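You operate a simulated robot arm through the tools that you are given. There is no shell and no other tool. Be economical: measure what you need, move in short steps, check, and stop when the job is done.

You run a simulated robot arm. Do the job below in one go: nothing can be reset, and whatever is moved stays where it is left.

TASK
Put the cream slab on the navy bench top away on the top of the black mat. Then take the little orange mould and put it on the teal bench top. Then open the pink bin lid. Do these in the order given.

It is judged by the outcome, as a careful person would: the job done as asked, and still so three seconds after it is handed in. It fails if anything else is knocked over, pushed out of place, dropped, spilled or broken. A push-on lid holds only when it is set on centred and level and pressed home; a screw cap is set on level and turned clockwise until tight.

THE ROBOT
A 7-joint arm with a fingered hand on a trunk, on a base that drives. Base frame: it is fixed to the floor where the robot stands at the start and does not move with it; the origin is under the middle of the robot, x ahead of it, y to its left, z up. Readings come in m, degrees, newtons and seconds.
With the tool pointing down near the work surface it reaches from about 0.22 to 0.76 m from the robot's upright axis, wherever it stands. Its first joint turns from -166.0 to 166.0 degrees. Places, roughly: little orange mould (6x6x5 cm) [0.4, -0.1, 0.8]; pink bin lid [0.7, 0.8, 0.4]; teal bench top [-4, 1.2, 0.8]; top of the black mat (29x20 cm) [-4.14, 1.26, 0.8]. Payload 4 kg.
Tool frame: the origin (TCP) lies between the finger pads and is the grasp point; the fingertips stand 0.028 m ahead of it; z points along the fingers, y is the line along which they close. The gripper opens to 0.168 m. The gripper's body begins 0.079 m behind the TCP. The gripper is a hand of 4 fingers: y runs from the thumb to the fingers, the wrist lies at [0, 0, -0.249] in the tool frame, and closing takes about 1.5 s.
Orientation is that of the tool frame in the base frame, as a unit quaternion [x, y, z, w]. With the fingers straight down and closing along the base's y, the tool's x points along the base's -x, its y along +y and its z along -z.

THE INTERFACE
- The arm moves only by the tool servo_tool. Its argument "targets" is one flat list of numbers, 6 for each row, row after row: the shift along the tool's x, y, z in m, then the turn, a rotation vector about the tool's x, y, z in degrees. In form: [tx, ty, tz, wx, wy, wz, tx, ty, tz, wx, wy, wz, ...]. A call has 1 to 8 rows; each row is the pose to reach, as a shift and turn from the pose commanded when the call began, along the tool's axes at that moment. "grip" is the closure, from 0 (fully open) to 1 (shut), set as the call begins (left out, the last holds). Each row takes 0.2 s and may step no farther than 0.05 m and 8.6 degrees from the row before; otherwise, or with a gripper value out of range, the whole call is refused. A pose out of reach is approached as far as the arm can. The call stops where the force on the tool passes 40 N (or 10 N more than at its start, if that is more) or the arm is blocked; 0.2 s more then pass. The fingers move at their own pace (about 0.153 m/s each) and stop on an object; they squeeze with about 33 N. The grip force told is the motor's: it shows also when the fingers shut on nothing. Time passes only in rows, and 0.2 s behind the last, so rows that repeat a pose let the fingers close. The reply holds the time, the measured pose of the TCP, the force on the tool along the base axes, the opening and the grip force, in the units named above and with some noise, with the torque about the TCP (base axes, N m) and any sound that the robot's microphone picked up.
- Cameras (640 x 400 px; columns grow to the right, rows downward): "scene" is now at [0.0148, 0.1795, 1.469]; the picture's right is [0.21, -0.98, 0.00], its down [-0.76, -0.17, -0.63] and it looks along [0.61, 0.13, -0.78] (base axes); focal length 296 px, centre (320, 200). "wrist" rides on the gripper at [0.06, -0.06, -0.11] in the tool frame; the picture's right is [0.71, 0.71, 0.00], its down [-0.56, 0.56, -0.61] and it looks along [-0.43, 0.43, 0.79] (tool axes); focal length 265 px, centre (320, 200). There is no depth. A picture from a camera that has moved, and an enlarged one, comes with that camera's place and axes in the base frame and with its lens.
- snapshot(camera): a new picture of that camera. The clock stands still meanwhile.
- move_column(by): slides the trunk up (or, below 0, down) by that many m; the arm and the scene camera ride with it, the base frame stays. It gives what a move gives, with no picture.
- steer(legs): drives the robot by 1 to 6 legs, each [ahead, turn to the left] in m and degrees, along the robot's own axes; the way and the turn of a leg run together, so that a leg with both is an arc; at most 1.5 m and 180 degrees a leg. The arm and the cameras ride along, it lands a little off, and it stops where it bumps. It gives what a move gives.
- hand_shape(shape): the hand has 4 fingers and takes this shape, open, in about a second: jaw (thumb against the fingers, like two jaws); tri (thumb and two fingers); tip (a fingertip pinch); poke (one finger out to press); point (the index stretched); flat (the hand flat); cup (the hand cupped); fist (a fist). The gripper value then closes the fingers along that shape, each until it touches; the sizes above hold for jaw. It gives what a move gives, with no picture.
- aim_head(pan, tilt): turns the head with the scene camera to pan (to the left, within 155 degrees either way) and tilt (down, from -29 to 69), counted from straight ahead of the robot. It gives what a move gives.
- close_up(camera, box): a new picture of the part [left, top, right, bottom] of that camera's present view, enlarged. The clock stands still meanwhile.
- finish_job(): hands the job in; it is judged then, once.

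Work in short steps. Places have to be worked out from the pictures, the camera data and where the tool is seen: move nearer, look again, correct. Check each grasp and each placing, and mend what went wrong. You have 165 turns and 120 pictures in all, those below and enlarged ones among them. Open the gripper and draw the arm clear of the work before you hand the job in, unless the task says otherwise; then end with one line.

The tools are called after "Emit:" as name(argument=value, ...) on one line, values as JSON. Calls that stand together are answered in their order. servo_tool: Moves the arm, as the interface text tells. Its arguments: {"type":"object","properties":{"targets":{"type":"array","items":{"type":"number"}},"grip":{"type":"number"}},"required":["targets"]} The other tools are called the same way: move_column (by) slides the trunk up or down; hand_shape (shape) gives the hand a shape; steer (legs) drives the base; aim_head (pan, tilt) turns the head that bears the scene camera; snapshot (camera) takes a picture; close_up (camera, box) takes an enlarged picture of a part of a camera's view; finish_job () hands the job in.

At the start:

```text
t: 0.0
ee_pos: [0.4123, 0.1989, 1.1029]
tcp_rot: [0.001, 1.0, -0.001, 0.0]
wrist_force: [0.0, 0.0, 0.6]
wrist_torque: [-0.03, 0.01, 0.01]
width: 0.1678
gripper_force: 0.1
shape: jaw
trunk travel left (down, up): [-0.5, 0.09]
robot x, y, heading: [-0.0006, 0.001, -0.0]
head pan, tilt: [12.3, 51.1]
```

scene: 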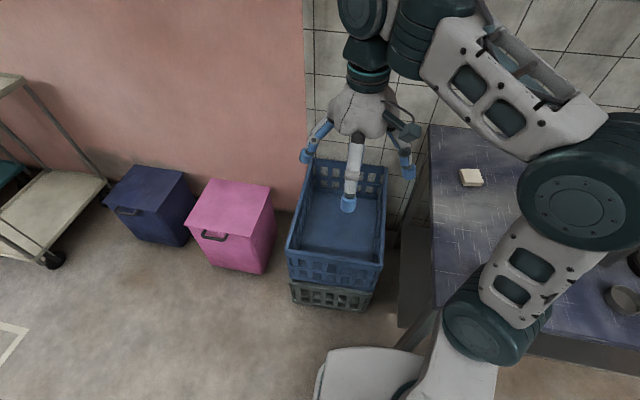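
wrist: 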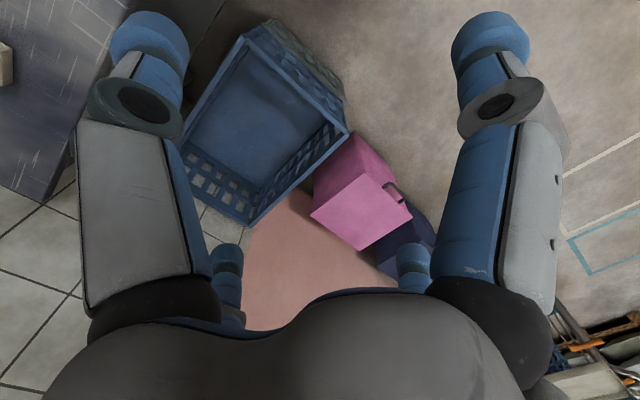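

The slab shows at about (0.73, -0.15) on the navy bench. I pan the head to see the bench better.

Emit:
aim_head(pan=-20, tilt=50)

Emit:
snapshot(camera="scene")

```text
t: 1.0
ee_pos: [0.4124, 0.1988, 1.103]
tcp_rot: [0.0, 1.0, 0.0, 0.0]
wrist_force: [0.2, -0.3, -0.2]
wrist_torque: [0.0, 0.01, -0.01]
width: 0.168
gripper_force: 0.0
shape: jaw
trunk travel left (down, up): [-0.5, 0.09]
robot x, y, heading: [-0.0011, -0.0021, -0.0]
head pan, tilt: [-20.0, 50.0]
```

```text
117 pictures are left
camera scene: at [0.0129, 0.137, 1.4704], right [-0.34, -0.94, 0.0], down [-0.72, 0.26, -0.64], along [0.6, -0.22, -0.77], focal length 296 px, centre (320, 200)
```

scene: 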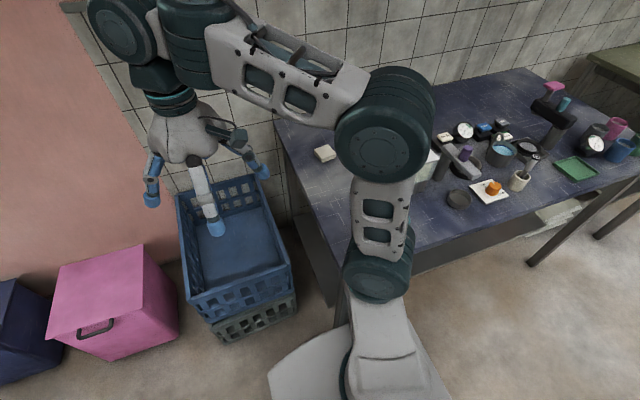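

The stated mould place (0.4, -0.1) is hidden behind the arm. I move the tool to the right at the present height, then use both cameras.

Emit:
servo_tool(targets=[0, -0.05, 0, 0, 0, 0, 0, -0.1, 0, 0, 0, 0, 0, -0.15, 0, 0, 0, 0, 0, -0.2, 0, 0, 0, 0, 0, -0.25, 0, 0, 0, 0, 0, -0.3, 0, 0, 0, 0, 0, -0.35, 0, 0, 0, 0, 0, -0.4, 0, 0, 0, 0])

Emit:
snapshot(camera="wrist")

Emit:
snapshot(camera="scene")

```text
t: 2.8
ee_pos: [0.4108, -0.206, 1.1046]
tcp_rot: [0.0, 1.0, 0.0, 0.0]
wrist_force: [-0.4, -0.6, 0.6]
wrist_torque: [0.01, -0.03, 0.0]
width: 0.1679
gripper_force: 0.0
shape: jaw
trunk travel left (down, up): [-0.5, 0.09]
robot x, y, heading: [-0.0009, 0.0025, -0.0]
head pan, tilt: [-20.0, 50.0]
```

```text
116 pictures are left
camera wrist: at [0.3509, -0.2644, 1.2147], right [-0.71, 0.71, 0.0], down [0.56, 0.56, 0.61], along [0.43, 0.43, -0.79], focal length 265 px, centre (320, 200)
```

wrist: 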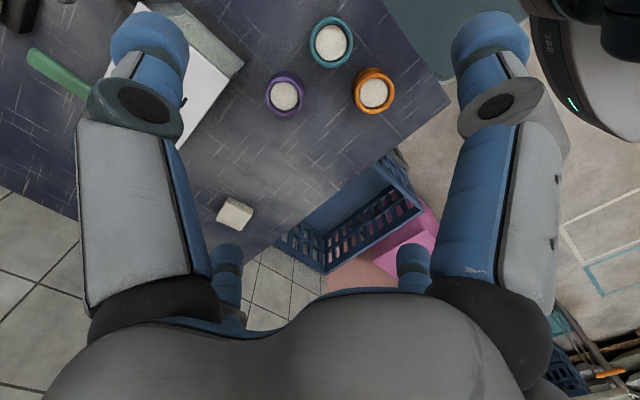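

```text
115 pictures are left
camera scene: at [0.013, 0.1363, 1.4705], right [-0.34, -0.94, 0.0], down [-0.72, 0.26, -0.64], along [0.6, -0.22, -0.77], focal length 296 px, centre (320, 200)
```

scene: 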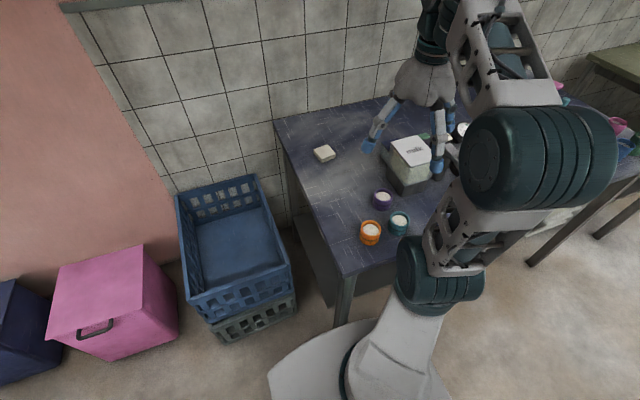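

Slab is at about (0.726, -0.138, top 0.80); both views agree. I take a close look at it and the moulds.

Emit:
close_up(camera="scene", box=[300, 130, 420, 250])

Emit:
close_up(camera="wrist", box=[200, 10, 400, 240])

```text
3.33 times, centred on (360, 190) of scene
camera zoom: at [0.013, 0.1363, 1.4705], right [-0.34, -0.94, 0.0], down [-0.72, 0.26, -0.64], along [0.6, -0.22, -0.77], focal length 988 px, centre (187, 233)
```

zoom: 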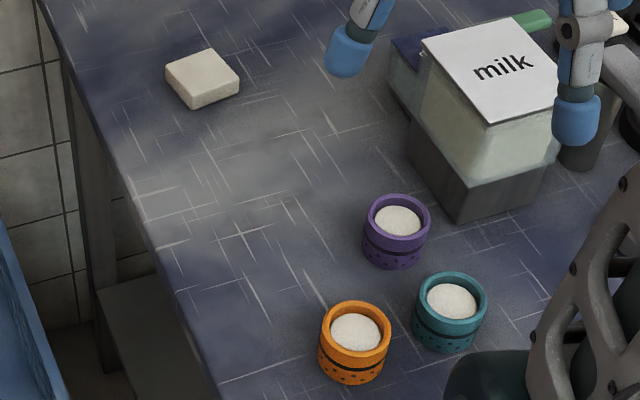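

```text
1.74 times, centred on (300, 125) of wrist
camera zoom: at [0.3509, -0.2644, 1.2147], right [-0.71, 0.71, 0.0], down [0.56, 0.56, 0.61], along [0.43, 0.43, -0.79], focal length 462 px, centre (355, 330)
```

zoom: 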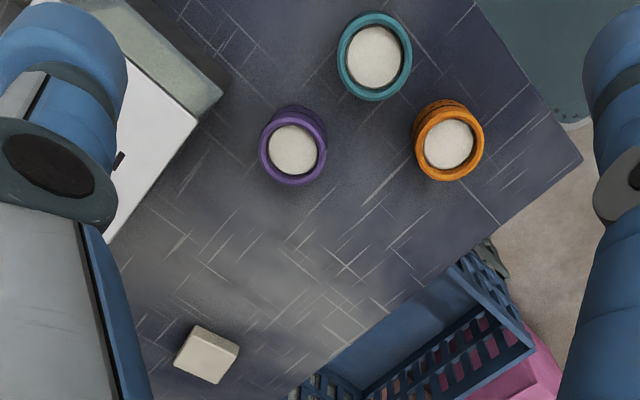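

The slab is about 6x5.4x2 cm, turned roughly 21° counter-clockwise, centred at (0.728, -0.142). I go above it at height with a matching turn.

Emit:
servo_tool(targets=[-0.045, 0.009, 0, 0, 0, -3, -0.09, 0.018, 0, 0, 0, -6, -0.135, 0.027, 0, 0, 0, -9, -0.18, 0.036, 0, 0, 0, -12, -0.225, 0.045, 0, 0, 0, -15, -0.27, 0.054, 0, 0, 0, -18, -0.315, 0.064, 0, 0, 0, -21, -0.315, 0.064, 0.04, 0, 0, -21])

Emit:
snapshot(camera="wrist")

Emit:
snapshot(camera="scene")

```text
t: 4.6
ee_pos: [0.6838, -0.1355, 1.0451]
tcp_rot: [-0.181, 0.983, 0.001, 0.0]
wrist_force: [-0.3, -0.4, -0.5]
wrist_torque: [0.12, -0.02, -0.01]
width: 0.1679
gripper_force: 0.0
shape: jaw
out of reach, approached as far as the arm can: row 6, 7, 8
trunk travel left (down, up): [-0.5, 0.09]
robot x, y, heading: [-0.0015, -0.0015, 0.2]
head pan, tilt: [-20.0, 50.0]
```

```text
112 pictures are left
camera wrist: at [0.6479, -0.2137, 1.1549], right [-0.91, 0.41, 0.0], down [0.32, 0.72, 0.62], along [0.25, 0.56, -0.79], focal length 265 px, centre (320, 200)
```

wrist: 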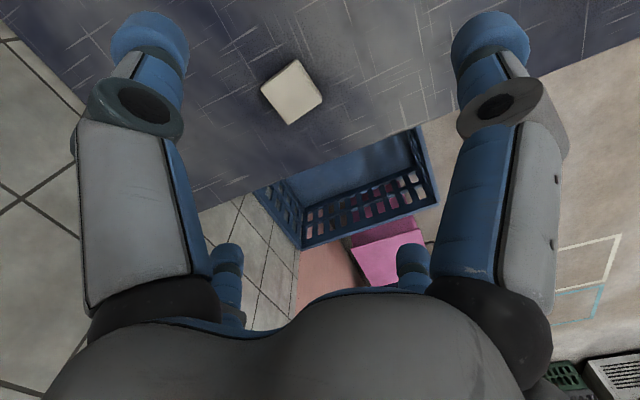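

```text
111 pictures are left
camera scene: at [0.0115, 0.1342, 1.4708], right [-0.34, -0.94, 0.0], down [-0.72, 0.26, -0.64], along [0.6, -0.22, -0.77], focal length 296 px, centre (320, 200)
```

scene: 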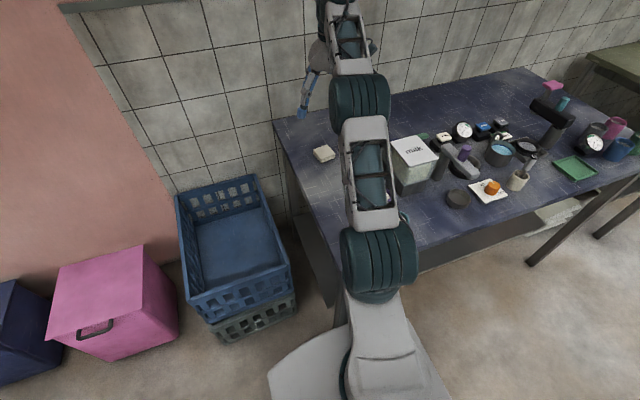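

Slab sits at (0.721, -0.138), aligned with the tool. I descend, as reach is better lower down, and check where the tool ends up.

Emit:
servo_tool(targets=[0, 0, 0.04, 0, 0, 0, 0, 0, 0.08, 0, 0, 0, 0, 0, 0.12, 0, 0, 0, 0, 0, 0.14, 0, 0, 0])

```text
t: 5.6
ee_pos: [0.6849, -0.1335, 0.9051]
tcp_rot: [-0.182, 0.983, 0.0, 0.0]
wrist_force: [-0.6, -0.3, 0.3]
wrist_torque: [0.0, -0.02, 0.0]
width: 0.1681
gripper_force: 0.1
shape: jaw
trunk travel left (down, up): [-0.5, 0.09]
robot x, y, heading: [-0.0032, -0.0021, 0.1]
head pan, tilt: [-20.0, 50.0]
```

Commanded pose followed the clipped one. I correct by about 3.7 cm ahead and descend to 0.865, then look.

Emit:
servo_tool(targets=[-0.016, -0.009, 0.02, 0, 0, 0, -0.033, -0.0174, 0.04, 0, 0, 0, -0.033, -0.0174, 0.04, 0, 0, 0])

Emit:
snapshot(camera="wrist")

Emit:
snapshot(camera="scene")

```text
t: 6.4
ee_pos: [0.7222, -0.1381, 0.8638]
tcp_rot: [-0.183, 0.983, 0.0, 0.0]
wrist_force: [0.9, 0.6, 0.2]
wrist_torque: [0.02, 0.05, -0.01]
width: 0.1681
gripper_force: 0.1
shape: jaw
trunk travel left (down, up): [-0.5, 0.09]
robot x, y, heading: [0.0012, -0.0032, -0.0]
head pan, tilt: [-20.0, 50.0]
```

```text
110 pictures are left
camera wrist: at [0.6876, -0.2151, 0.9748], right [-0.91, 0.41, 0.0], down [0.32, 0.72, 0.61], along [0.25, 0.56, -0.79], focal length 265 px, centre (320, 200)
```

wrist: 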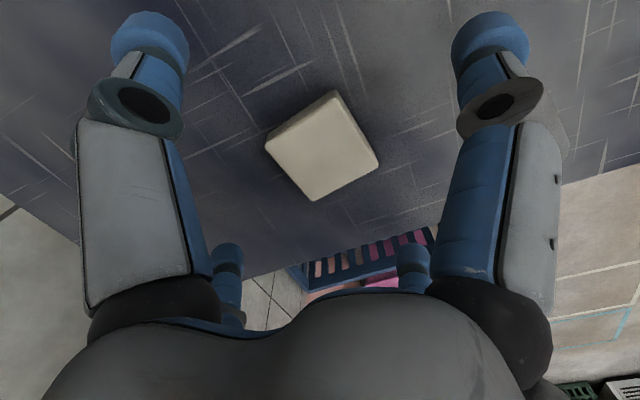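

```text
109 pictures are left
camera scene: at [0.0131, 0.1367, 1.4705], right [-0.34, -0.94, 0.0], down [-0.72, 0.26, -0.64], along [0.6, -0.22, -0.77], focal length 296 px, centre (320, 200)
```

scene: 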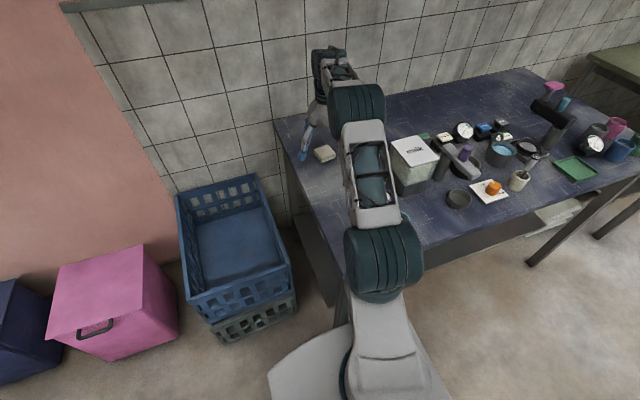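

Slab measured again: centre about (0.723, -0.135), turned about 12.5°. I turn back 8.5° and lower in steps to about z 0.813.

Emit:
servo_tool(targets=[-0.002, 0.0025, 0.0, 0, 0, 4, -0.002, 0.0025, 0.015, 0, 0, 8, -0.002, 0.0025, 0.03, 0, 0, 8.5, -0.002, 0.0025, 0.042, 0, 0, 8.5, -0.002, 0.0025, 0.05, 0, 0, 8.5])

Emit:
snapshot(camera="wrist")

```text
t: 7.6
ee_pos: [0.7243, -0.1357, 0.8253]
tcp_rot: [-0.108, 0.994, -0.003, 0.008]
wrist_force: [-3.2, 0.8, 21.8]
wrist_torque: [0.18, 0.91, -0.05]
width: 0.168
gripper_force: 0.1
shape: jaw
trunk travel left (down, up): [-0.5, 0.09]
robot x, y, heading: [0.0013, 0.0015, 0.2]
head pan, tilt: [-20.0, 50.0]
stopped in row 5: the force on the tool passed its limit at 48 N (the readings are from after the stop); the commanded pose is now the measured one
```

```text
108 pictures are left
camera wrist: at [0.678, -0.2075, 0.9353], right [-0.84, 0.54, -0.02], down [0.41, 0.67, 0.62], along [0.34, 0.52, -0.79], focal length 265 px, centre (320, 200)
```

wrist: 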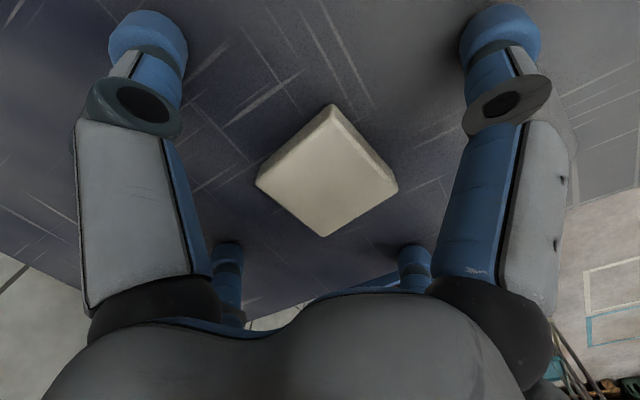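

Table touched: surface ≈0.797, slab top ≈0.815. The slab centre is then (0.717, -0.141). I lift 4 mm, level the hand, shift slightly, then close.

Emit:
servo_tool(targets=[0, 0, -0.005, -0.45, 0.88, 0, 0.008, -0.003, -0.005, -0.45, 0.88, 0, 0.008, -0.003, -0.004, -0.45, 0.88, 0])

Emit:
servo_tool(targets=[0, 0, 0, 0, 0, 0, 0, 0, 0, 0, 0, 0, 0, 0, 0, 0, 0, 0, 0, 0, 0, 0, 0, 0, 0, 0, 0, 0, 0, 0, 0, 0, 0, 0, 0, 0, 0, 0, 0, 0, 0, 0, 0, 0, 0, 0, 0, 0], grip=1)

Emit:
snapshot(camera="wrist")

```text
t: 8.4
ee_pos: [0.7203, -0.1397, 0.8263]
tcp_rot: [-0.11, 0.994, 0.001, -0.002]
wrist_force: [5.5, 4.9, 9.8]
wrist_torque: [-0.15, 0.07, 0.05]
width: 0.1679
gripper_force: 0.0
shape: jaw
trunk travel left (down, up): [-0.5, 0.09]
robot x, y, heading: [-0.0025, -0.0002, 0.2]
head pan, tilt: [-20.0, 50.0]
```

```text
t: 10.2
ee_pos: [0.7181, -0.1413, 0.8283]
tcp_rot: [-0.108, 0.994, 0.0, 0.0]
wrist_force: [-0.7, -6.3, 29.2]
wrist_torque: [-0.41, -0.18, -0.02]
width: 0.0575
gripper_force: 33.6
shape: jaw
trunk travel left (down, up): [-0.5, 0.09]
robot x, y, heading: [-0.0012, 0.0007, -0.0]
head pan, tilt: [-20.0, 50.0]
```

```text
107 pictures are left
camera wrist: at [0.6729, -0.213, 0.9383], right [-0.84, 0.54, 0.0], down [0.43, 0.66, 0.62], along [0.33, 0.52, -0.79], focal length 265 px, centre (320, 200)
```

wrist: 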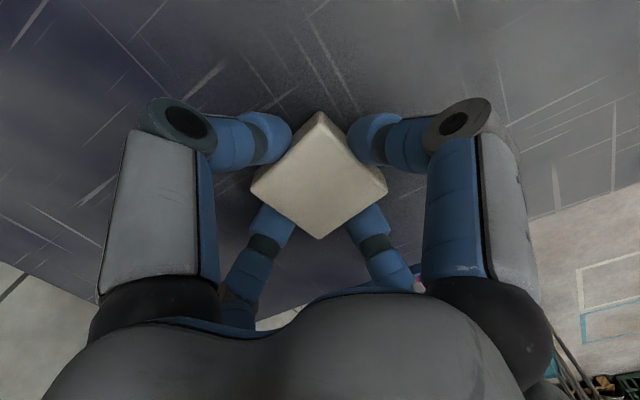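

The slab is gripped at 5.75 cm width with 33 N. I lift it 0.2 m straight up.

Emit:
servo_tool(targets=[0, 0, -0.02, 0, 0, 0, 0, 0, -0.05, 0, 0, 0, 0.02, 0, -0.09, 0, 0, 0, 0.05, 0, -0.13, 0, 0, 0, 0.08, 0, -0.17, 0, 0, 0, 0.11, 0, -0.21, 0, 0, 0])

Emit:
snapshot(camera="wrist")

Emit:
aim_head(pan=150, tilt=25)

Emit:
snapshot(camera="scene")

```text
t: 11.6
ee_pos: [0.6121, -0.1649, 1.0348]
tcp_rot: [-0.108, 0.994, 0.001, -0.003]
wrist_force: [-0.5, -1.4, -0.5]
wrist_torque: [-0.04, 0.02, 0.0]
width: 0.0567
gripper_force: 32.6
shape: jaw
trunk travel left (down, up): [-0.5, 0.09]
robot x, y, heading: [0.001, -0.0003, -0.1]
head pan, tilt: [-20.0, 50.0]
```

```text
106 pictures are left
camera wrist: at [0.5666, -0.2366, 1.1453], right [-0.84, 0.54, 0.01], down [0.43, 0.66, 0.61], along [0.33, 0.52, -0.79], focal length 265 px, centre (320, 200)
```

wrist: 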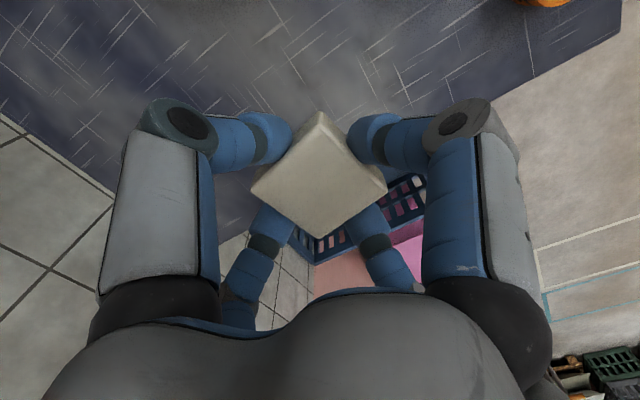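

```text
t: 14.2
ee_pos: [0.6134, -0.166, 1.0345]
tcp_rot: [-0.108, 0.994, 0.002, -0.002]
wrist_force: [-0.9, 0.6, -0.1]
wrist_torque: [-0.01, 0.0, -0.01]
width: 0.0568
gripper_force: 33.4
shape: jaw
trunk travel left (down, up): [-0.5, 0.09]
robot x, y, heading: [0.0025, 0.0006, 0.3]
head pan, tilt: [150.0, 25.0]
```

```text
105 pictures are left
camera scene: at [-0.1391, 0.2092, 1.508], right [0.5, 0.87, 0.0], down [0.37, -0.21, -0.91], along [-0.78, 0.45, -0.42], focal length 296 px, centre (320, 200)
```

scene: 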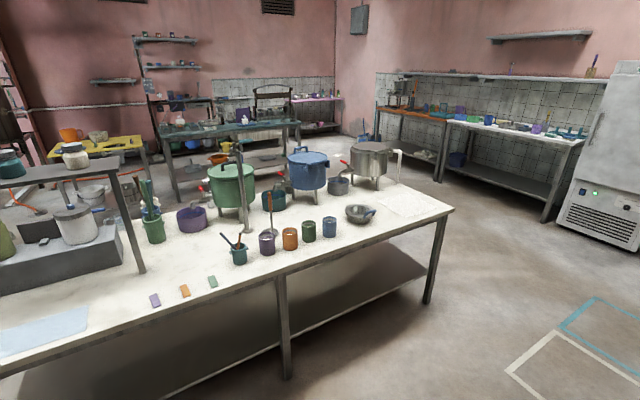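

Slab is held. The route to the teal bench goes around the cream table (near edge x≈-0.97, ending y≈1.5). I tuck the arm in higher first, and look left.

Emit:
servo_tool(targets=[0, 0, -0.045, 0, 0, 0, 0, 0, -0.09, 0, 0, 0, 0.03, 0.035, -0.09, 0, 0, 0, 0.06, 0.07, -0.09, 0, 0, 0, 0.09, 0.105, -0.09, 0, 0, 0, 0.12, 0.14, -0.09, 0, 0, 0, 0.14, 0.17, -0.09, 0, 0, 0, 0.15, 0.2, -0.09, 0, 0, 0])

Emit:
aim_head(pan=100, tilt=35)

Emit:
snapshot(camera="scene")

```text
t: 16.0
ee_pos: [0.4247, -0.0025, 1.1266]
tcp_rot: [-0.108, 0.994, 0.002, -0.003]
wrist_force: [0.2, -0.2, -0.1]
wrist_torque: [0.01, 0.03, -0.02]
width: 0.0567
gripper_force: 33.1
shape: jaw
trunk travel left (down, up): [-0.5, 0.09]
robot x, y, heading: [-0.0003, 0.0039, 0.0]
head pan, tilt: [150.0, 25.0]
```

```text
t: 17.1
ee_pos: [0.4257, -0.0031, 1.1268]
tcp_rot: [-0.108, 0.994, 0.001, -0.003]
wrist_force: [-0.2, -0.1, -1.1]
wrist_torque: [-0.05, 0.0, -0.01]
width: 0.0565
gripper_force: 32.6
shape: jaw
trunk travel left (down, up): [-0.5, 0.09]
robot x, y, heading: [-0.0018, 0.0002, -0.2]
head pan, tilt: [100.0, 35.0]
```

```text
104 pictures are left
camera scene: at [-0.0748, 0.2499, 1.4922], right [0.98, 0.17, 0.0], down [0.1, -0.56, -0.82], along [-0.14, 0.81, -0.57], focal length 296 px, centre (320, 200)
```

scene: 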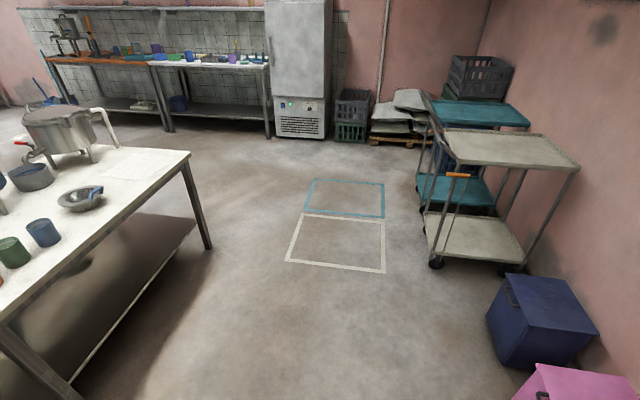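

The floor between the cream table and the trolleys is clear. I back off, turn left and drive to about (-0.3, 2.2).

Emit:
steer(legs=[[-0.15, 0], [0, 95], [1.1, 0], [1.05, 0], [0, 85]])

Emit:
aim_head(pan=0, tilt=25)

Emit:
snapshot(camera="scene")

```text
t: 36.5
ee_pos: [-0.7813, 2.1492, 1.1265]
tcp_rot: [0.992, 0.123, 0.003, 0.001]
wrist_force: [-0.6, 0.2, -1.3]
wrist_torque: [0.0, -0.01, 0.0]
width: 0.0565
gripper_force: 33.2
shape: jaw
trunk travel left (down, up): [-0.5, 0.09]
robot x, y, heading: [-0.355, 2.1628, -178.4]
head pan, tilt: [100.0, 35.0]
```

```text
t: 38.2
ee_pos: [-0.7812, 2.1503, 1.1256]
tcp_rot: [0.992, 0.124, 0.003, 0.002]
wrist_force: [-0.7, 0.1, -1.1]
wrist_torque: [-0.01, 0.02, -0.01]
width: 0.0565
gripper_force: 33.1
shape: jaw
trunk travel left (down, up): [-0.5, 0.09]
robot x, y, heading: [-0.3521, 2.1605, -178.3]
head pan, tilt: [0.0, 25.0]
```

```text
103 pictures are left
camera scene: at [-0.3827, 1.9966, 1.5079], right [-0.03, 1.0, 0.0], down [0.42, 0.01, -0.91], along [-0.91, -0.03, -0.42], focal length 296 px, centre (320, 200)
```

scene: 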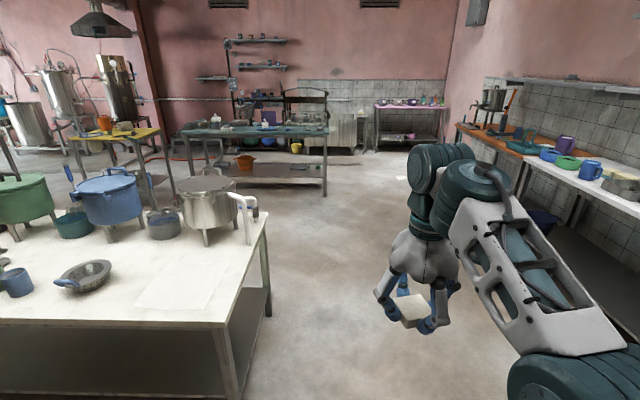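

The teal bench lies ahead-left, front edge about x=-3.75, y 0.3 to 2.0. I drive to about (-2.85, 1.3), facing it.

Emit:
steer(legs=[[1.4, 0], [0, 33], [1.35, 0], [0, -35]])

Emit:
aim_head(pan=0, tilt=40)

Emit:
snapshot(camera="scene")

```text
t: 54.8
ee_pos: [-3.3172, 1.4701, 1.1261]
tcp_rot: [0.997, 0.078, 0.003, 0.002]
wrist_force: [-0.6, -0.3, 0.1]
wrist_torque: [-0.01, 0.01, 0.0]
width: 0.0564
gripper_force: 32.7
shape: jaw
trunk travel left (down, up): [-0.5, 0.09]
robot x, y, heading: [-2.8917, 1.4404, 176.8]
head pan, tilt: [0.0, 25.0]
```

```text
t: 55.6
ee_pos: [-3.3168, 1.4696, 1.1269]
tcp_rot: [0.997, 0.078, 0.003, 0.002]
wrist_force: [0.6, 0.3, -0.6]
wrist_torque: [0.02, -0.01, 0.03]
width: 0.0565
gripper_force: 33.2
shape: jaw
trunk travel left (down, up): [-0.5, 0.09]
robot x, y, heading: [-2.8913, 1.4394, 176.6]
head pan, tilt: [0.0, 40.0]
```

```text
102 pictures are left
camera scene: at [-2.927, 1.2795, 1.4847], right [0.06, 1.0, 0.0], down [0.64, -0.04, -0.77], along [-0.77, 0.05, -0.64], focal length 296 px, centre (320, 200)
```

scene: 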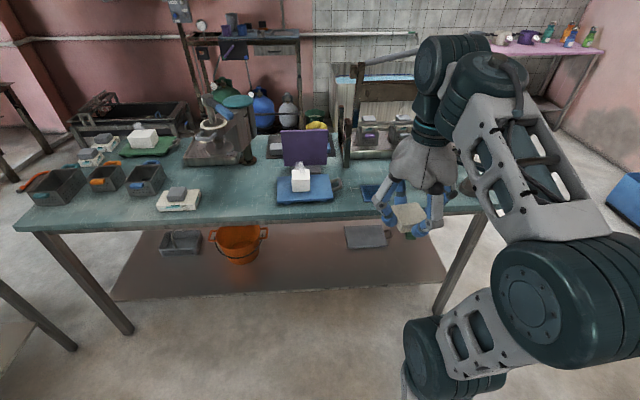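

I look closely at the middle of the bench for the black mat.

Emit:
close_up(camera="scene", box=[150, 80, 430, 250])

```text
2.29 times, centred on (290, 165) of scene
camera zoom: at [-2.927, 1.2795, 1.4847], right [0.06, 1.0, 0.0], down [0.64, -0.04, -0.77], along [-0.77, 0.05, -0.64], focal length 678 px, centre (389, 280)
```

zoom: 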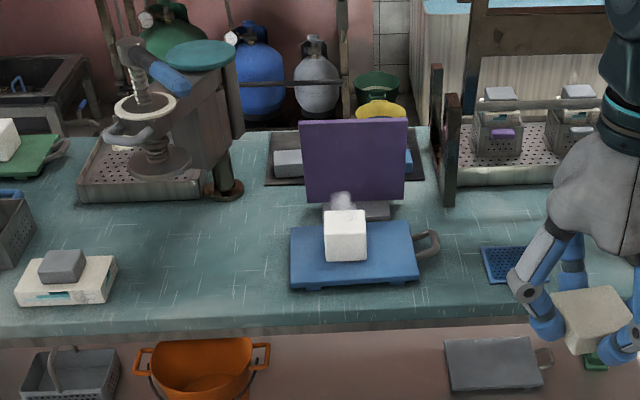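

The mat seems to lie behind the purple screen: x −4.05…−4.25, y 1.12…1.42, with something on it. I move closer, to about (-3.3, 1.3), and look down from higher.

Emit:
steer(legs=[[0, 22], [0.4, 0], [0, -19]])

Emit:
move_column(by=0.09)

Emit:
aim_head(pan=0, tilt=45)

Emit:
snapshot(camera="scene")

```text
t: 60.3
ee_pos: [-3.6988, 1.3327, 1.1258]
tcp_rot: [0.995, 0.097, 0.003, 0.001]
wrist_force: [-1.0, 0.5, -1.4]
wrist_torque: [0.02, -0.01, -0.02]
width: 0.0564
gripper_force: 33.3
shape: jaw
trunk travel left (down, up): [-0.5, 0.09]
robot x, y, heading: [-3.2753, 1.3205, 178.5]
head pan, tilt: [0.0, 40.0]
```

```text
t: 61.5
ee_pos: [-3.7, 1.3311, 1.2165]
tcp_rot: [0.995, 0.097, 0.003, 0.002]
wrist_force: [0.6, 0.4, -0.8]
wrist_torque: [0.02, -0.01, 0.05]
width: 0.0564
gripper_force: 33.1
shape: jaw
trunk travel left (down, up): [-0.59, 0.0]
robot x, y, heading: [-3.2719, 1.3195, 178.5]
head pan, tilt: [0.0, 40.0]
```

```text
t: 62.2
ee_pos: [-3.6993, 1.3318, 1.2169]
tcp_rot: [0.995, 0.096, 0.003, 0.001]
wrist_force: [-1.1, -0.5, -0.6]
wrist_torque: [0.03, 0.01, -0.04]
width: 0.0566
gripper_force: 33.3
shape: jaw
trunk travel left (down, up): [-0.59, 0.0]
robot x, y, heading: [-3.275, 1.3175, 178.8]
head pan, tilt: [0.0, 45.0]
```

```text
100 pictures are left
camera scene: at [-3.2991, 1.1561, 1.5674], right [0.02, 1.0, 0.0], down [0.71, -0.02, -0.71], along [-0.71, 0.02, -0.71], focal length 296 px, centre (320, 200)
```

scene: 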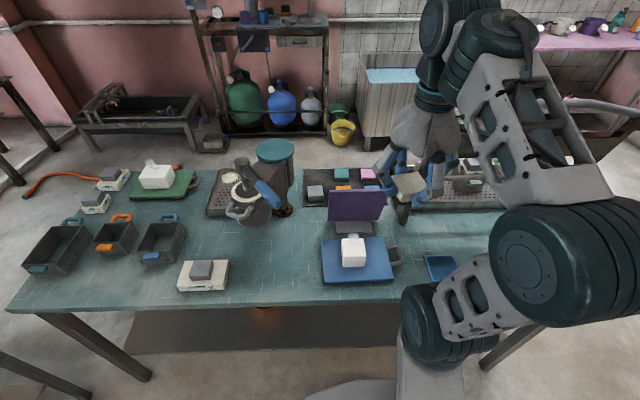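

Emit:
close_up(camera="scene", box=[280, 140, 440, 240])

Emit:
snapshot(camera="wrist")

```text
4.00 times, centred on (360, 190) of scene
camera zoom: at [-3.2991, 1.1561, 1.5674], right [0.02, 1.0, 0.0], down [0.71, -0.02, -0.71], along [-0.71, 0.02, -0.71], focal length 1186 px, centre (160, 240)
```

zoom: 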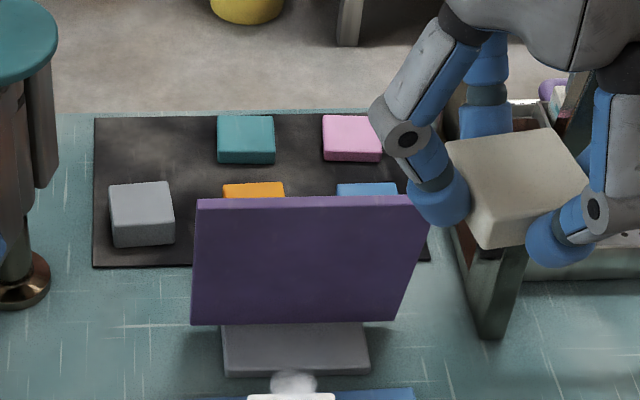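

```text
98 pictures are left
camera wrist: at [-3.6522, 1.4034, 1.3271], right [0.83, -0.56, 0.01], down [-0.44, -0.65, 0.61], along [-0.34, -0.51, -0.79], focal length 265 px, centre (320, 200)
```

wrist: 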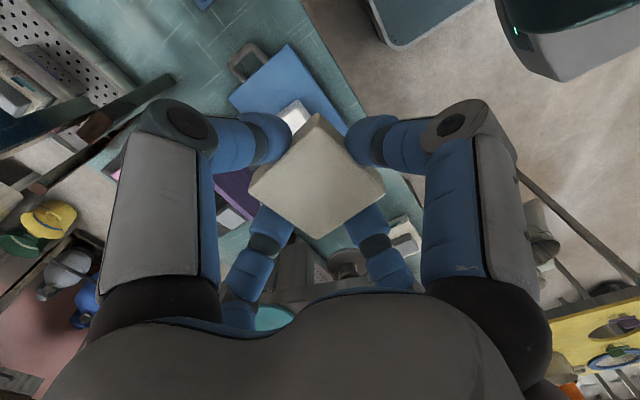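

The mat holds a 2×3 grid of slabs; the empty cell is back-left, about (-4.19, 1.16). I need to stand closer, so I check the base against the bench edge.

Emit:
aim_head(pan=0, tilt=69)

Emit:
snapshot(camera="scene")

```text
t: 63.0
ee_pos: [-3.6991, 1.3309, 1.2159]
tcp_rot: [0.995, 0.098, 0.003, 0.002]
wrist_force: [-0.6, -0.2, -0.7]
wrist_torque: [0.02, -0.03, -0.01]
width: 0.0567
gripper_force: 33.0
shape: jaw
trunk travel left (down, up): [-0.59, 0.0]
robot x, y, heading: [-3.2717, 1.3212, 178.8]
head pan, tilt: [0.0, 68.8]
```

```text
97 pictures are left
camera scene: at [-3.2737, 1.1555, 1.5385], right [0.02, 1.0, 0.0], down [0.93, -0.02, -0.36], along [-0.36, 0.01, -0.93], focal length 296 px, centre (320, 200)
```

scene: 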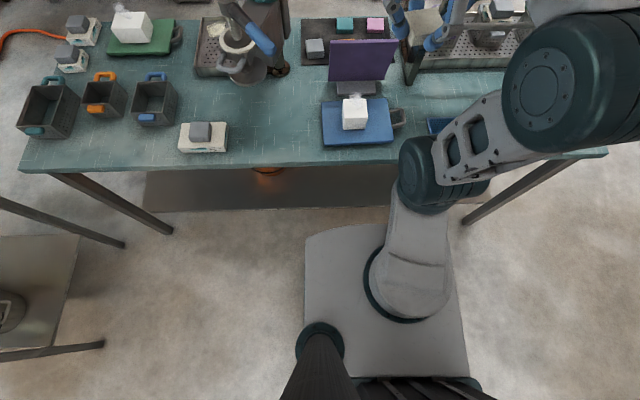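

The base front is only ~10 cm from the lower shelf, and the empty cell would be 0.86 m from my axis, out of reach here. The mat is by the bench's back edge (x≈-4.27), with a ~1.2 m aisle behind it, so I go around the right end.

Emit:
steer(legs=[[-0.5, 0], [0, -88], [1.3, 0], [0, 89]])

Emit:
aim_head(pan=10, tilt=30)

Emit:
snapshot(camera="scene")

```text
t: 79.5
ee_pos: [-3.2552, 2.5837, 1.2165]
tcp_rot: [0.993, 0.12, 0.003, 0.002]
wrist_force: [0.0, 0.0, -0.3]
wrist_torque: [0.01, 0.0, 0.03]
width: 0.0561
gripper_force: 33.1
shape: jaw
trunk travel left (down, up): [-0.59, 0.0]
robot x, y, heading: [-2.8276, 2.5908, -178.6]
head pan, tilt: [0.0, 68.8]
```

```text
t: 80.6
ee_pos: [-3.2547, 2.5845, 1.2171]
tcp_rot: [0.993, 0.122, 0.003, 0.001]
wrist_force: [-0.5, -0.1, 0.4]
wrist_torque: [0.04, -0.03, -0.01]
width: 0.0562
gripper_force: 32.9
shape: jaw
trunk travel left (down, up): [-0.59, 0.0]
robot x, y, heading: [-2.8293, 2.594, -178.6]
head pan, tilt: [10.0, 30.0]
```

```text
96 pictures are left
camera scene: at [-2.8537, 2.4122, 1.5899], right [-0.2, 0.98, 0.0], down [0.49, 0.1, -0.87], along [-0.85, -0.17, -0.5], focal length 296 px, centre (320, 200)
```

scene: 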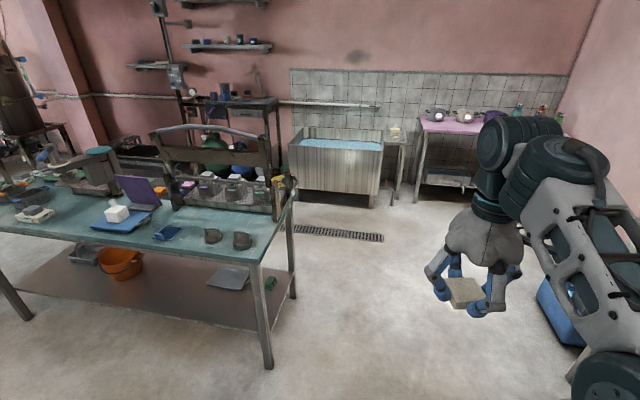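

Aisle between bench back (x≈-4.35) and trough (x≈-5.45) is about 1.1 m; base is ~0.58 wide. I drive to (-4.88, 2.55) and face down the aisle.

Emit:
steer(legs=[[1.05, 0], [1.0, 0], [0, 89]])

Emit:
aim_head(pan=0, tilt=40)

Emit:
snapshot(camera="scene")

```text
t: 94.5
ee_pos: [-4.9102, 2.1359, 1.2172]
tcp_rot: [0.642, 0.767, 0.003, -0.002]
wrist_force: [0.3, 0.4, 0.2]
wrist_torque: [0.04, -0.02, 0.03]
width: 0.056
gripper_force: 33.1
shape: jaw
trunk travel left (down, up): [-0.59, 0.0]
robot x, y, heading: [-4.8868, 2.5569, -92.4]
head pan, tilt: [10.0, 30.0]
```

```text
t: 95.2
ee_pos: [-4.9106, 2.1366, 1.2164]
tcp_rot: [0.642, 0.766, 0.004, -0.001]
wrist_force: [0.0, 0.4, 0.5]
wrist_torque: [0.01, -0.05, -0.03]
width: 0.056
gripper_force: 33.3
shape: jaw
trunk travel left (down, up): [-0.59, 0.0]
robot x, y, heading: [-4.8925, 2.5587, -92.0]
head pan, tilt: [0.0, 40.0]
```

```text
95 pictures are left
camera scene: at [-4.7279, 2.5289, 1.5747], right [-1.0, 0.04, 0.0], down [0.03, 0.64, -0.77], along [-0.03, -0.77, -0.64], focal length 296 px, centre (320, 200)
```

scene: 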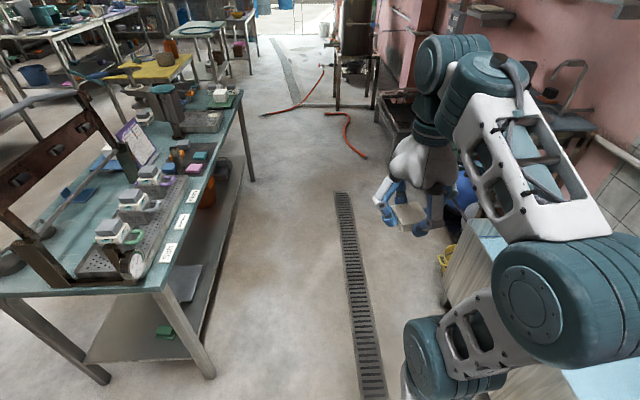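

The aisle is clear; bench back edge is at x≈-4.28. I drive down to about (-4.82, 1.2) and turn to face the bench.

Emit:
steer(legs=[[0, 5], [1.34, 0], [0, 87]])

Emit:
aim_head(pan=-5, tilt=50)

Emit:
snapshot(camera="scene")

```text
t: 106.3
ee_pos: [-4.3948, 1.1936, 1.2159]
tcp_rot: [-0.114, 0.993, 0.001, -0.003]
wrist_force: [-0.1, 0.1, -0.3]
wrist_torque: [-0.01, 0.02, 0.02]
width: 0.0562
gripper_force: 33.0
shape: jaw
trunk travel left (down, up): [-0.59, 0.0]
robot x, y, heading: [-4.8204, 1.1892, 0.8]
head pan, tilt: [0.0, 40.0]
```

```text
t: 107.0
ee_pos: [-4.3946, 1.1924, 1.2157]
tcp_rot: [-0.115, 0.993, 0.001, -0.003]
wrist_force: [-0.2, 0.7, -0.4]
wrist_torque: [0.01, 0.02, 0.01]
width: 0.0561
gripper_force: 33.7
shape: jaw
trunk travel left (down, up): [-0.59, 0.0]
robot x, y, heading: [-4.8192, 1.1907, 0.8]
head pan, tilt: [-5.0, 50.0]
```

```text
94 pictures are left
camera scene: at [-4.8053, 1.3473, 1.5605], right [-0.08, -1.0, 0.0], down [-0.76, 0.06, -0.64], along [0.64, -0.05, -0.77], focal length 296 px, centre (320, 200)
```

scene: 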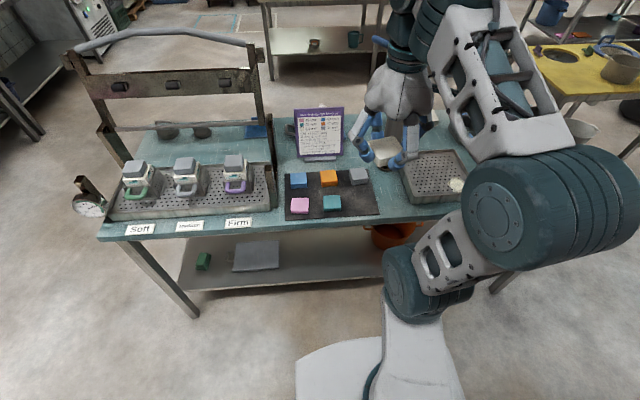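

Now the mat is plainly visible, near edge close to me. I zoom on it and the sign.

Emit:
close_up(camera="scene", box=[270, 95, 400, 230])

Emit:
close_up(camera="scene", box=[290, 100, 350, 165])

```text
2.96 times, centred on (335, 162) of scene
camera zoom: at [-4.8053, 1.3473, 1.5605], right [-0.08, -1.0, 0.0], down [-0.76, 0.06, -0.64], along [0.64, -0.05, -0.77], focal length 878 px, centre (276, 311)
```

zoom: 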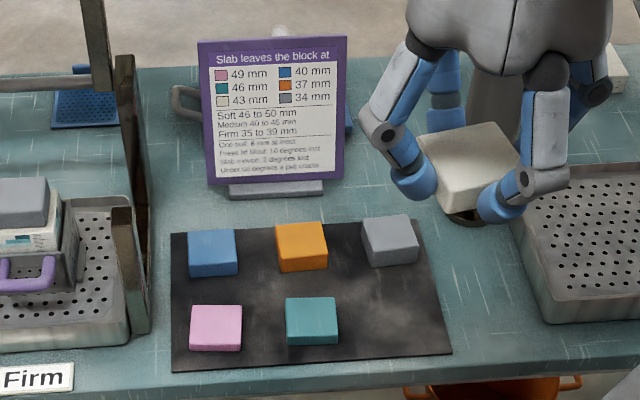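

```text
6.15 times, centred on (320, 132) of scene
camera zoom: at [-4.8053, 1.3473, 1.5605], right [-0.08, -1.0, 0.0], down [-0.76, 0.06, -0.64], along [0.64, -0.05, -0.77], focal length 1824 px, centre (320, 615)
```

zoom: 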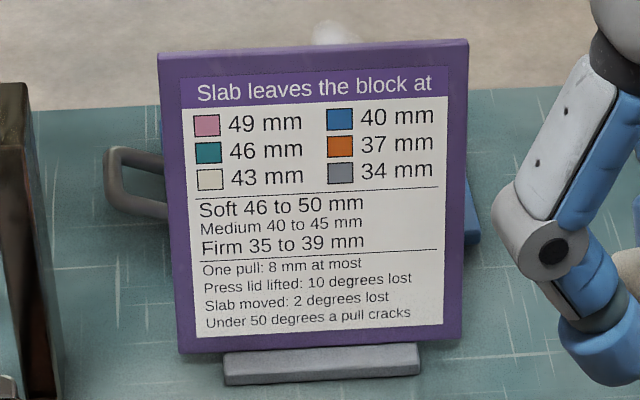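

The sign's order (pink, teal, cream) confirms the empty near-right cell: about (-4.203, 1.16). I move above it, squaring the slab with the mat.

Emit:
servo_tool(targets=[-0.045, -0.02, 0, 0, 0, 3.3, -0.09, -0.04, 0, 0, 0, 6.6, -0.136, -0.06, 0, 0, 0, 9.9, -0.182, -0.0786, 0, 0, 0, 13.2, -0.182, -0.0786, 0.05, 0, 0, 13.2, -0.182, -0.0786, 0.1, 0, 0, 13.2])

Emit:
snapshot(camera="scene")

Emit:
snapshot(camera="wrist")

```text
refused: row 3 steps farther than a row can; nothing moved
```

```text
91 pictures are left
camera scene: at [-4.8053, 1.3473, 1.5605], right [-0.08, -1.0, 0.0], down [-0.76, 0.06, -0.64], along [0.64, -0.05, -0.77], focal length 296 px, centre (320, 200)
```

scene: 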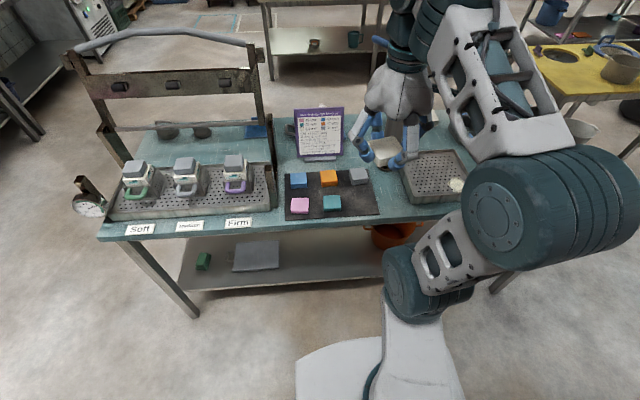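

```text
90 pictures are left
camera wrist: at [-4.44, 1.1207, 1.3272], right [-0.85, 0.53, 0.01], down [0.42, 0.67, 0.61], along [0.32, 0.52, -0.79], focal length 265 px, centre (320, 200)
```

wrist: 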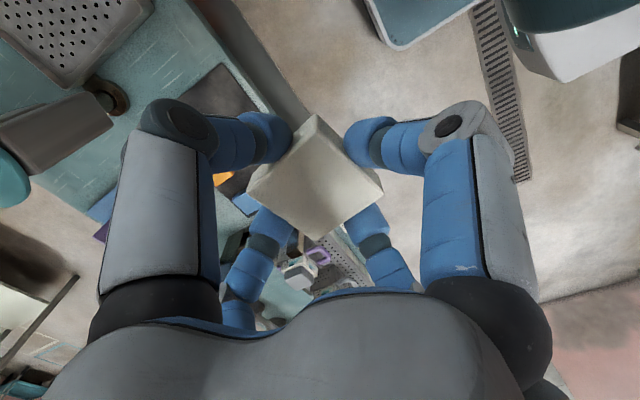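

One row was a hair too long; I resend with smaller steps.

Emit:
servo_tool(targets=[-0.036, -0.016, 0, 0, 0, 3, -0.073, -0.032, 0, 0, 0, 6, -0.11, -0.048, 0, 0, 0, 9, -0.147, -0.064, 0, 0, 0, 12, -0.182, -0.0786, 0, 0, 0, 13.2, -0.182, -0.0786, 0.04, 0, 0, 13.2])

Emit:
snapshot(camera="scene")

Emit:
snapshot(camera="wrist")

```text
t: 108.5
ee_pos: [-4.1999, 1.1554, 1.1744]
tcp_rot: [0.001, 1.0, 0.002, -0.003]
wrist_force: [1.0, 0.0, -1.1]
wrist_torque: [0.0, 0.0, -0.01]
width: 0.0559
gripper_force: 32.8
shape: jaw
trunk travel left (down, up): [-0.59, 0.0]
robot x, y, heading: [-4.8212, 1.1933, 0.8]
head pan, tilt: [-5.0, 50.0]
```

```text
89 pictures are left
camera scene: at [-4.8057, 1.3471, 1.5605], right [-0.08, -1.0, 0.0], down [-0.76, 0.06, -0.64], along [0.64, -0.05, -0.77], focal length 296 px, centre (320, 200)
```

scene: 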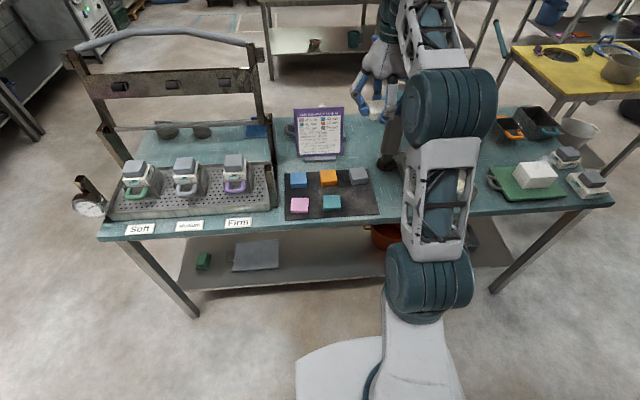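

```text
88 pictures are left
camera wrist: at [-4.2599, 1.0967, 1.2851], right [-0.71, 0.71, 0.01], down [0.56, 0.55, 0.61], along [0.43, 0.44, -0.79], focal length 265 px, centre (320, 200)
```

wrist: 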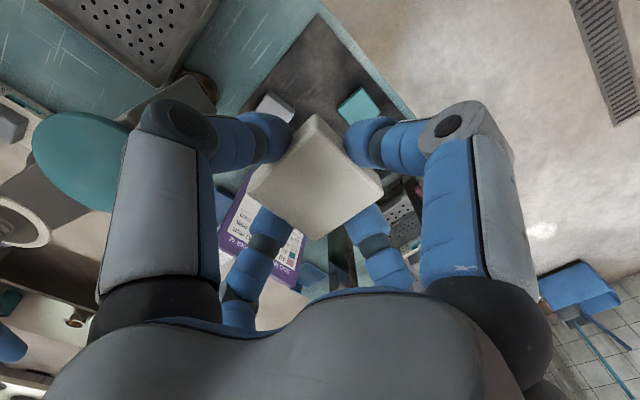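

Disc of the press at about (-4.05, 1.04) leaves over 10 cm from my hand's axis. I descend to about z 0.88.

Emit:
servo_tool(targets=[0, 0, 0.05, 0, 0, 0, 0, 0, 0.1, 0, 0, 0, 0, 0, 0.15, 0, 0, 0, 0, 0, 0.2, 0, 0, 0, 0, 0, 0.25, 0, 0, 0, 0, 0, 0.29, 0, 0, 0])

Emit:
snapshot(camera="scene")

Emit:
snapshot(camera="wrist")

```text
t: 109.8
ee_pos: [-4.201, 1.156, 0.8879]
tcp_rot: [0.001, 1.0, 0.001, -0.003]
wrist_force: [-0.4, 0.3, 0.1]
wrist_torque: [-0.02, -0.01, 0.02]
width: 0.056
gripper_force: 32.6
shape: jaw
trunk travel left (down, up): [-0.59, 0.0]
robot x, y, heading: [-4.8198, 1.187, 0.9]
head pan, tilt: [-5.0, 50.0]
```

```text
87 pictures are left
camera scene: at [-4.8049, 1.3472, 1.5605], right [-0.08, -1.0, 0.0], down [-0.76, 0.06, -0.64], along [0.64, -0.05, -0.77], focal length 296 px, centre (320, 200)
```

scene: 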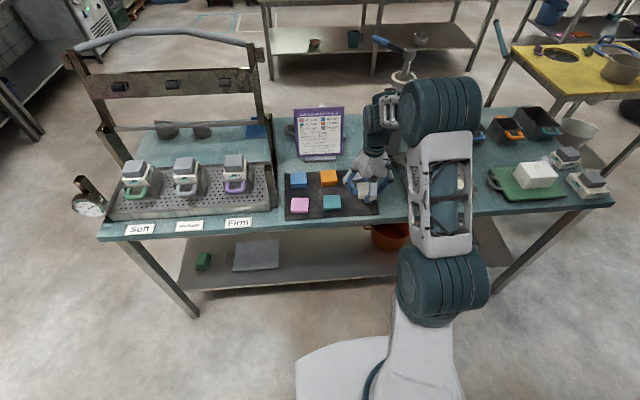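

```text
86 pictures are left
camera wrist: at [-4.2611, 1.0963, 0.9981], right [-0.71, 0.71, 0.01], down [0.56, 0.56, 0.61], along [0.43, 0.44, -0.79], focal length 265 px, centre (320, 200)
```

wrist: 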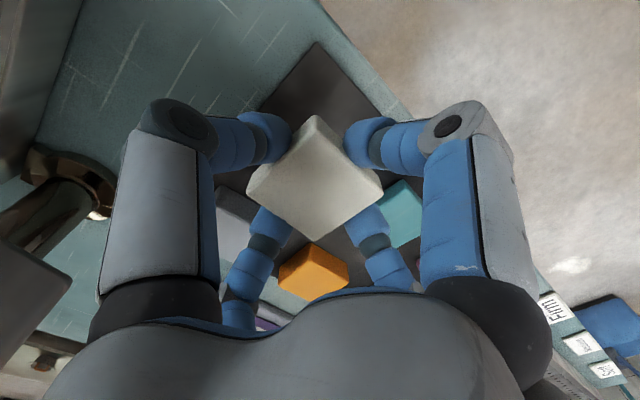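

Position relative to teal and grey slabs looks right (10 cm from teal). I lower to z≈0.845, then in small steps.

Emit:
servo_tool(targets=[0, -0.0, 0.02, 0, 0, 0, 0, 0, 0.038, 0, 0, 0, 0, 0, 0.043, 0, 0, 0])

```text
t: 110.7
ee_pos: [-4.2013, 1.1571, 0.8408]
tcp_rot: [0.0, 1.0, 0.001, -0.002]
wrist_force: [0.4, -0.5, -0.4]
wrist_torque: [0.03, 0.03, 0.03]
width: 0.0559
gripper_force: 33.2
shape: jaw
trunk travel left (down, up): [-0.59, 0.0]
robot x, y, heading: [-4.8177, 1.1932, 0.8]
head pan, tilt: [-5.0, 50.0]
```

Emit:
servo_tool(targets=[0, 0, 0.003, 0, 0, 0, 0, 0, 0.005, 0, 0, 0])

```text
t: 111.2
ee_pos: [-4.2032, 1.1587, 0.8369]
tcp_rot: [0.001, 1.0, 0.0, -0.003]
wrist_force: [-0.3, 0.0, -0.2]
wrist_torque: [0.04, 0.0, 0.01]
width: 0.0558
gripper_force: 32.5
shape: jaw
trunk travel left (down, up): [-0.59, 0.0]
robot x, y, heading: [-4.8197, 1.1912, 0.6]
head pan, tilt: [-5.0, 50.0]
```

No contact yet at 0.837; I keep lowering in 2 mm steps.

Emit:
servo_tool(targets=[0, 0, 0.002, 0, 0, 0, 0, 0, 0.004, 0, 0, 0])

```text
t: 111.8
ee_pos: [-4.2027, 1.1576, 0.8338]
tcp_rot: [0.0, 1.0, 0.0, -0.002]
wrist_force: [0.2, -0.4, -1.0]
wrist_torque: [-0.03, 0.01, 0.01]
width: 0.0558
gripper_force: 32.6
shape: jaw
trunk travel left (down, up): [-0.59, 0.0]
robot x, y, heading: [-4.82, 1.1901, 0.8]
head pan, tilt: [-5.0, 50.0]
```

Emit:
servo_tool(targets=[0, 0, 0.002, 0, 0, 0, 0, 0, 0.0035, 0, 0, 0])

Emit:
snapshot(camera="wrist")

```text
t: 112.5
ee_pos: [-4.2023, 1.1584, 0.8327]
tcp_rot: [0.001, 1.0, 0.001, -0.001]
wrist_force: [0.9, 1.0, 14.5]
wrist_torque: [-0.42, -0.1, 0.01]
width: 0.056
gripper_force: 33.2
shape: jaw
trunk travel left (down, up): [-0.59, 0.0]
robot x, y, heading: [-4.8221, 1.1885, 0.6]
head pan, tilt: [-5.0, 50.0]
```

```text
85 pictures are left
camera wrist: at [-4.263, 1.0983, 0.9425], right [-0.71, 0.71, 0.0], down [0.56, 0.56, 0.61], along [0.43, 0.44, -0.79], focal length 265 px, centre (320, 200)
```

wrist: 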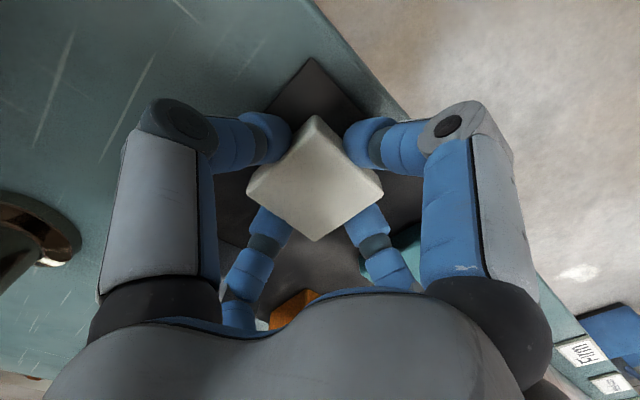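

Contact, 14 N: the slab rests on the mat. I open the fingers just a little to clear the neighbours.

Emit:
servo_tool(targets=[0, 0, -0.001, 0, 0, 0, 0, 0, -0.001, 0, 0, 0, 0, 0, -0.001, 0, 0, 0, 0, 0, -0.001, 0, 0, 0], grip=0.58)

Emit:
snapshot(camera="wrist")

```text
t: 113.5
ee_pos: [-4.2043, 1.1581, 0.8318]
tcp_rot: [0.0, 1.0, 0.001, -0.001]
wrist_force: [-0.2, 1.3, 17.7]
wrist_torque: [-0.04, -0.17, 0.02]
width: 0.0656
gripper_force: 0.2
shape: jaw
trunk travel left (down, up): [-0.59, 0.0]
robot x, y, heading: [-4.8269, 1.1909, 0.7]
head pan, tilt: [-5.0, 50.0]
```

```text
84 pictures are left
camera wrist: at [-4.2636, 1.0985, 0.9426], right [-0.71, 0.71, 0.0], down [0.56, 0.56, 0.61], along [0.43, 0.44, -0.79], focal length 265 px, centre (320, 200)
```

wrist: 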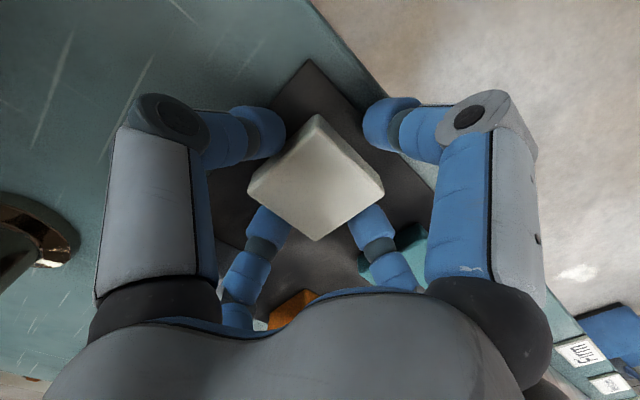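

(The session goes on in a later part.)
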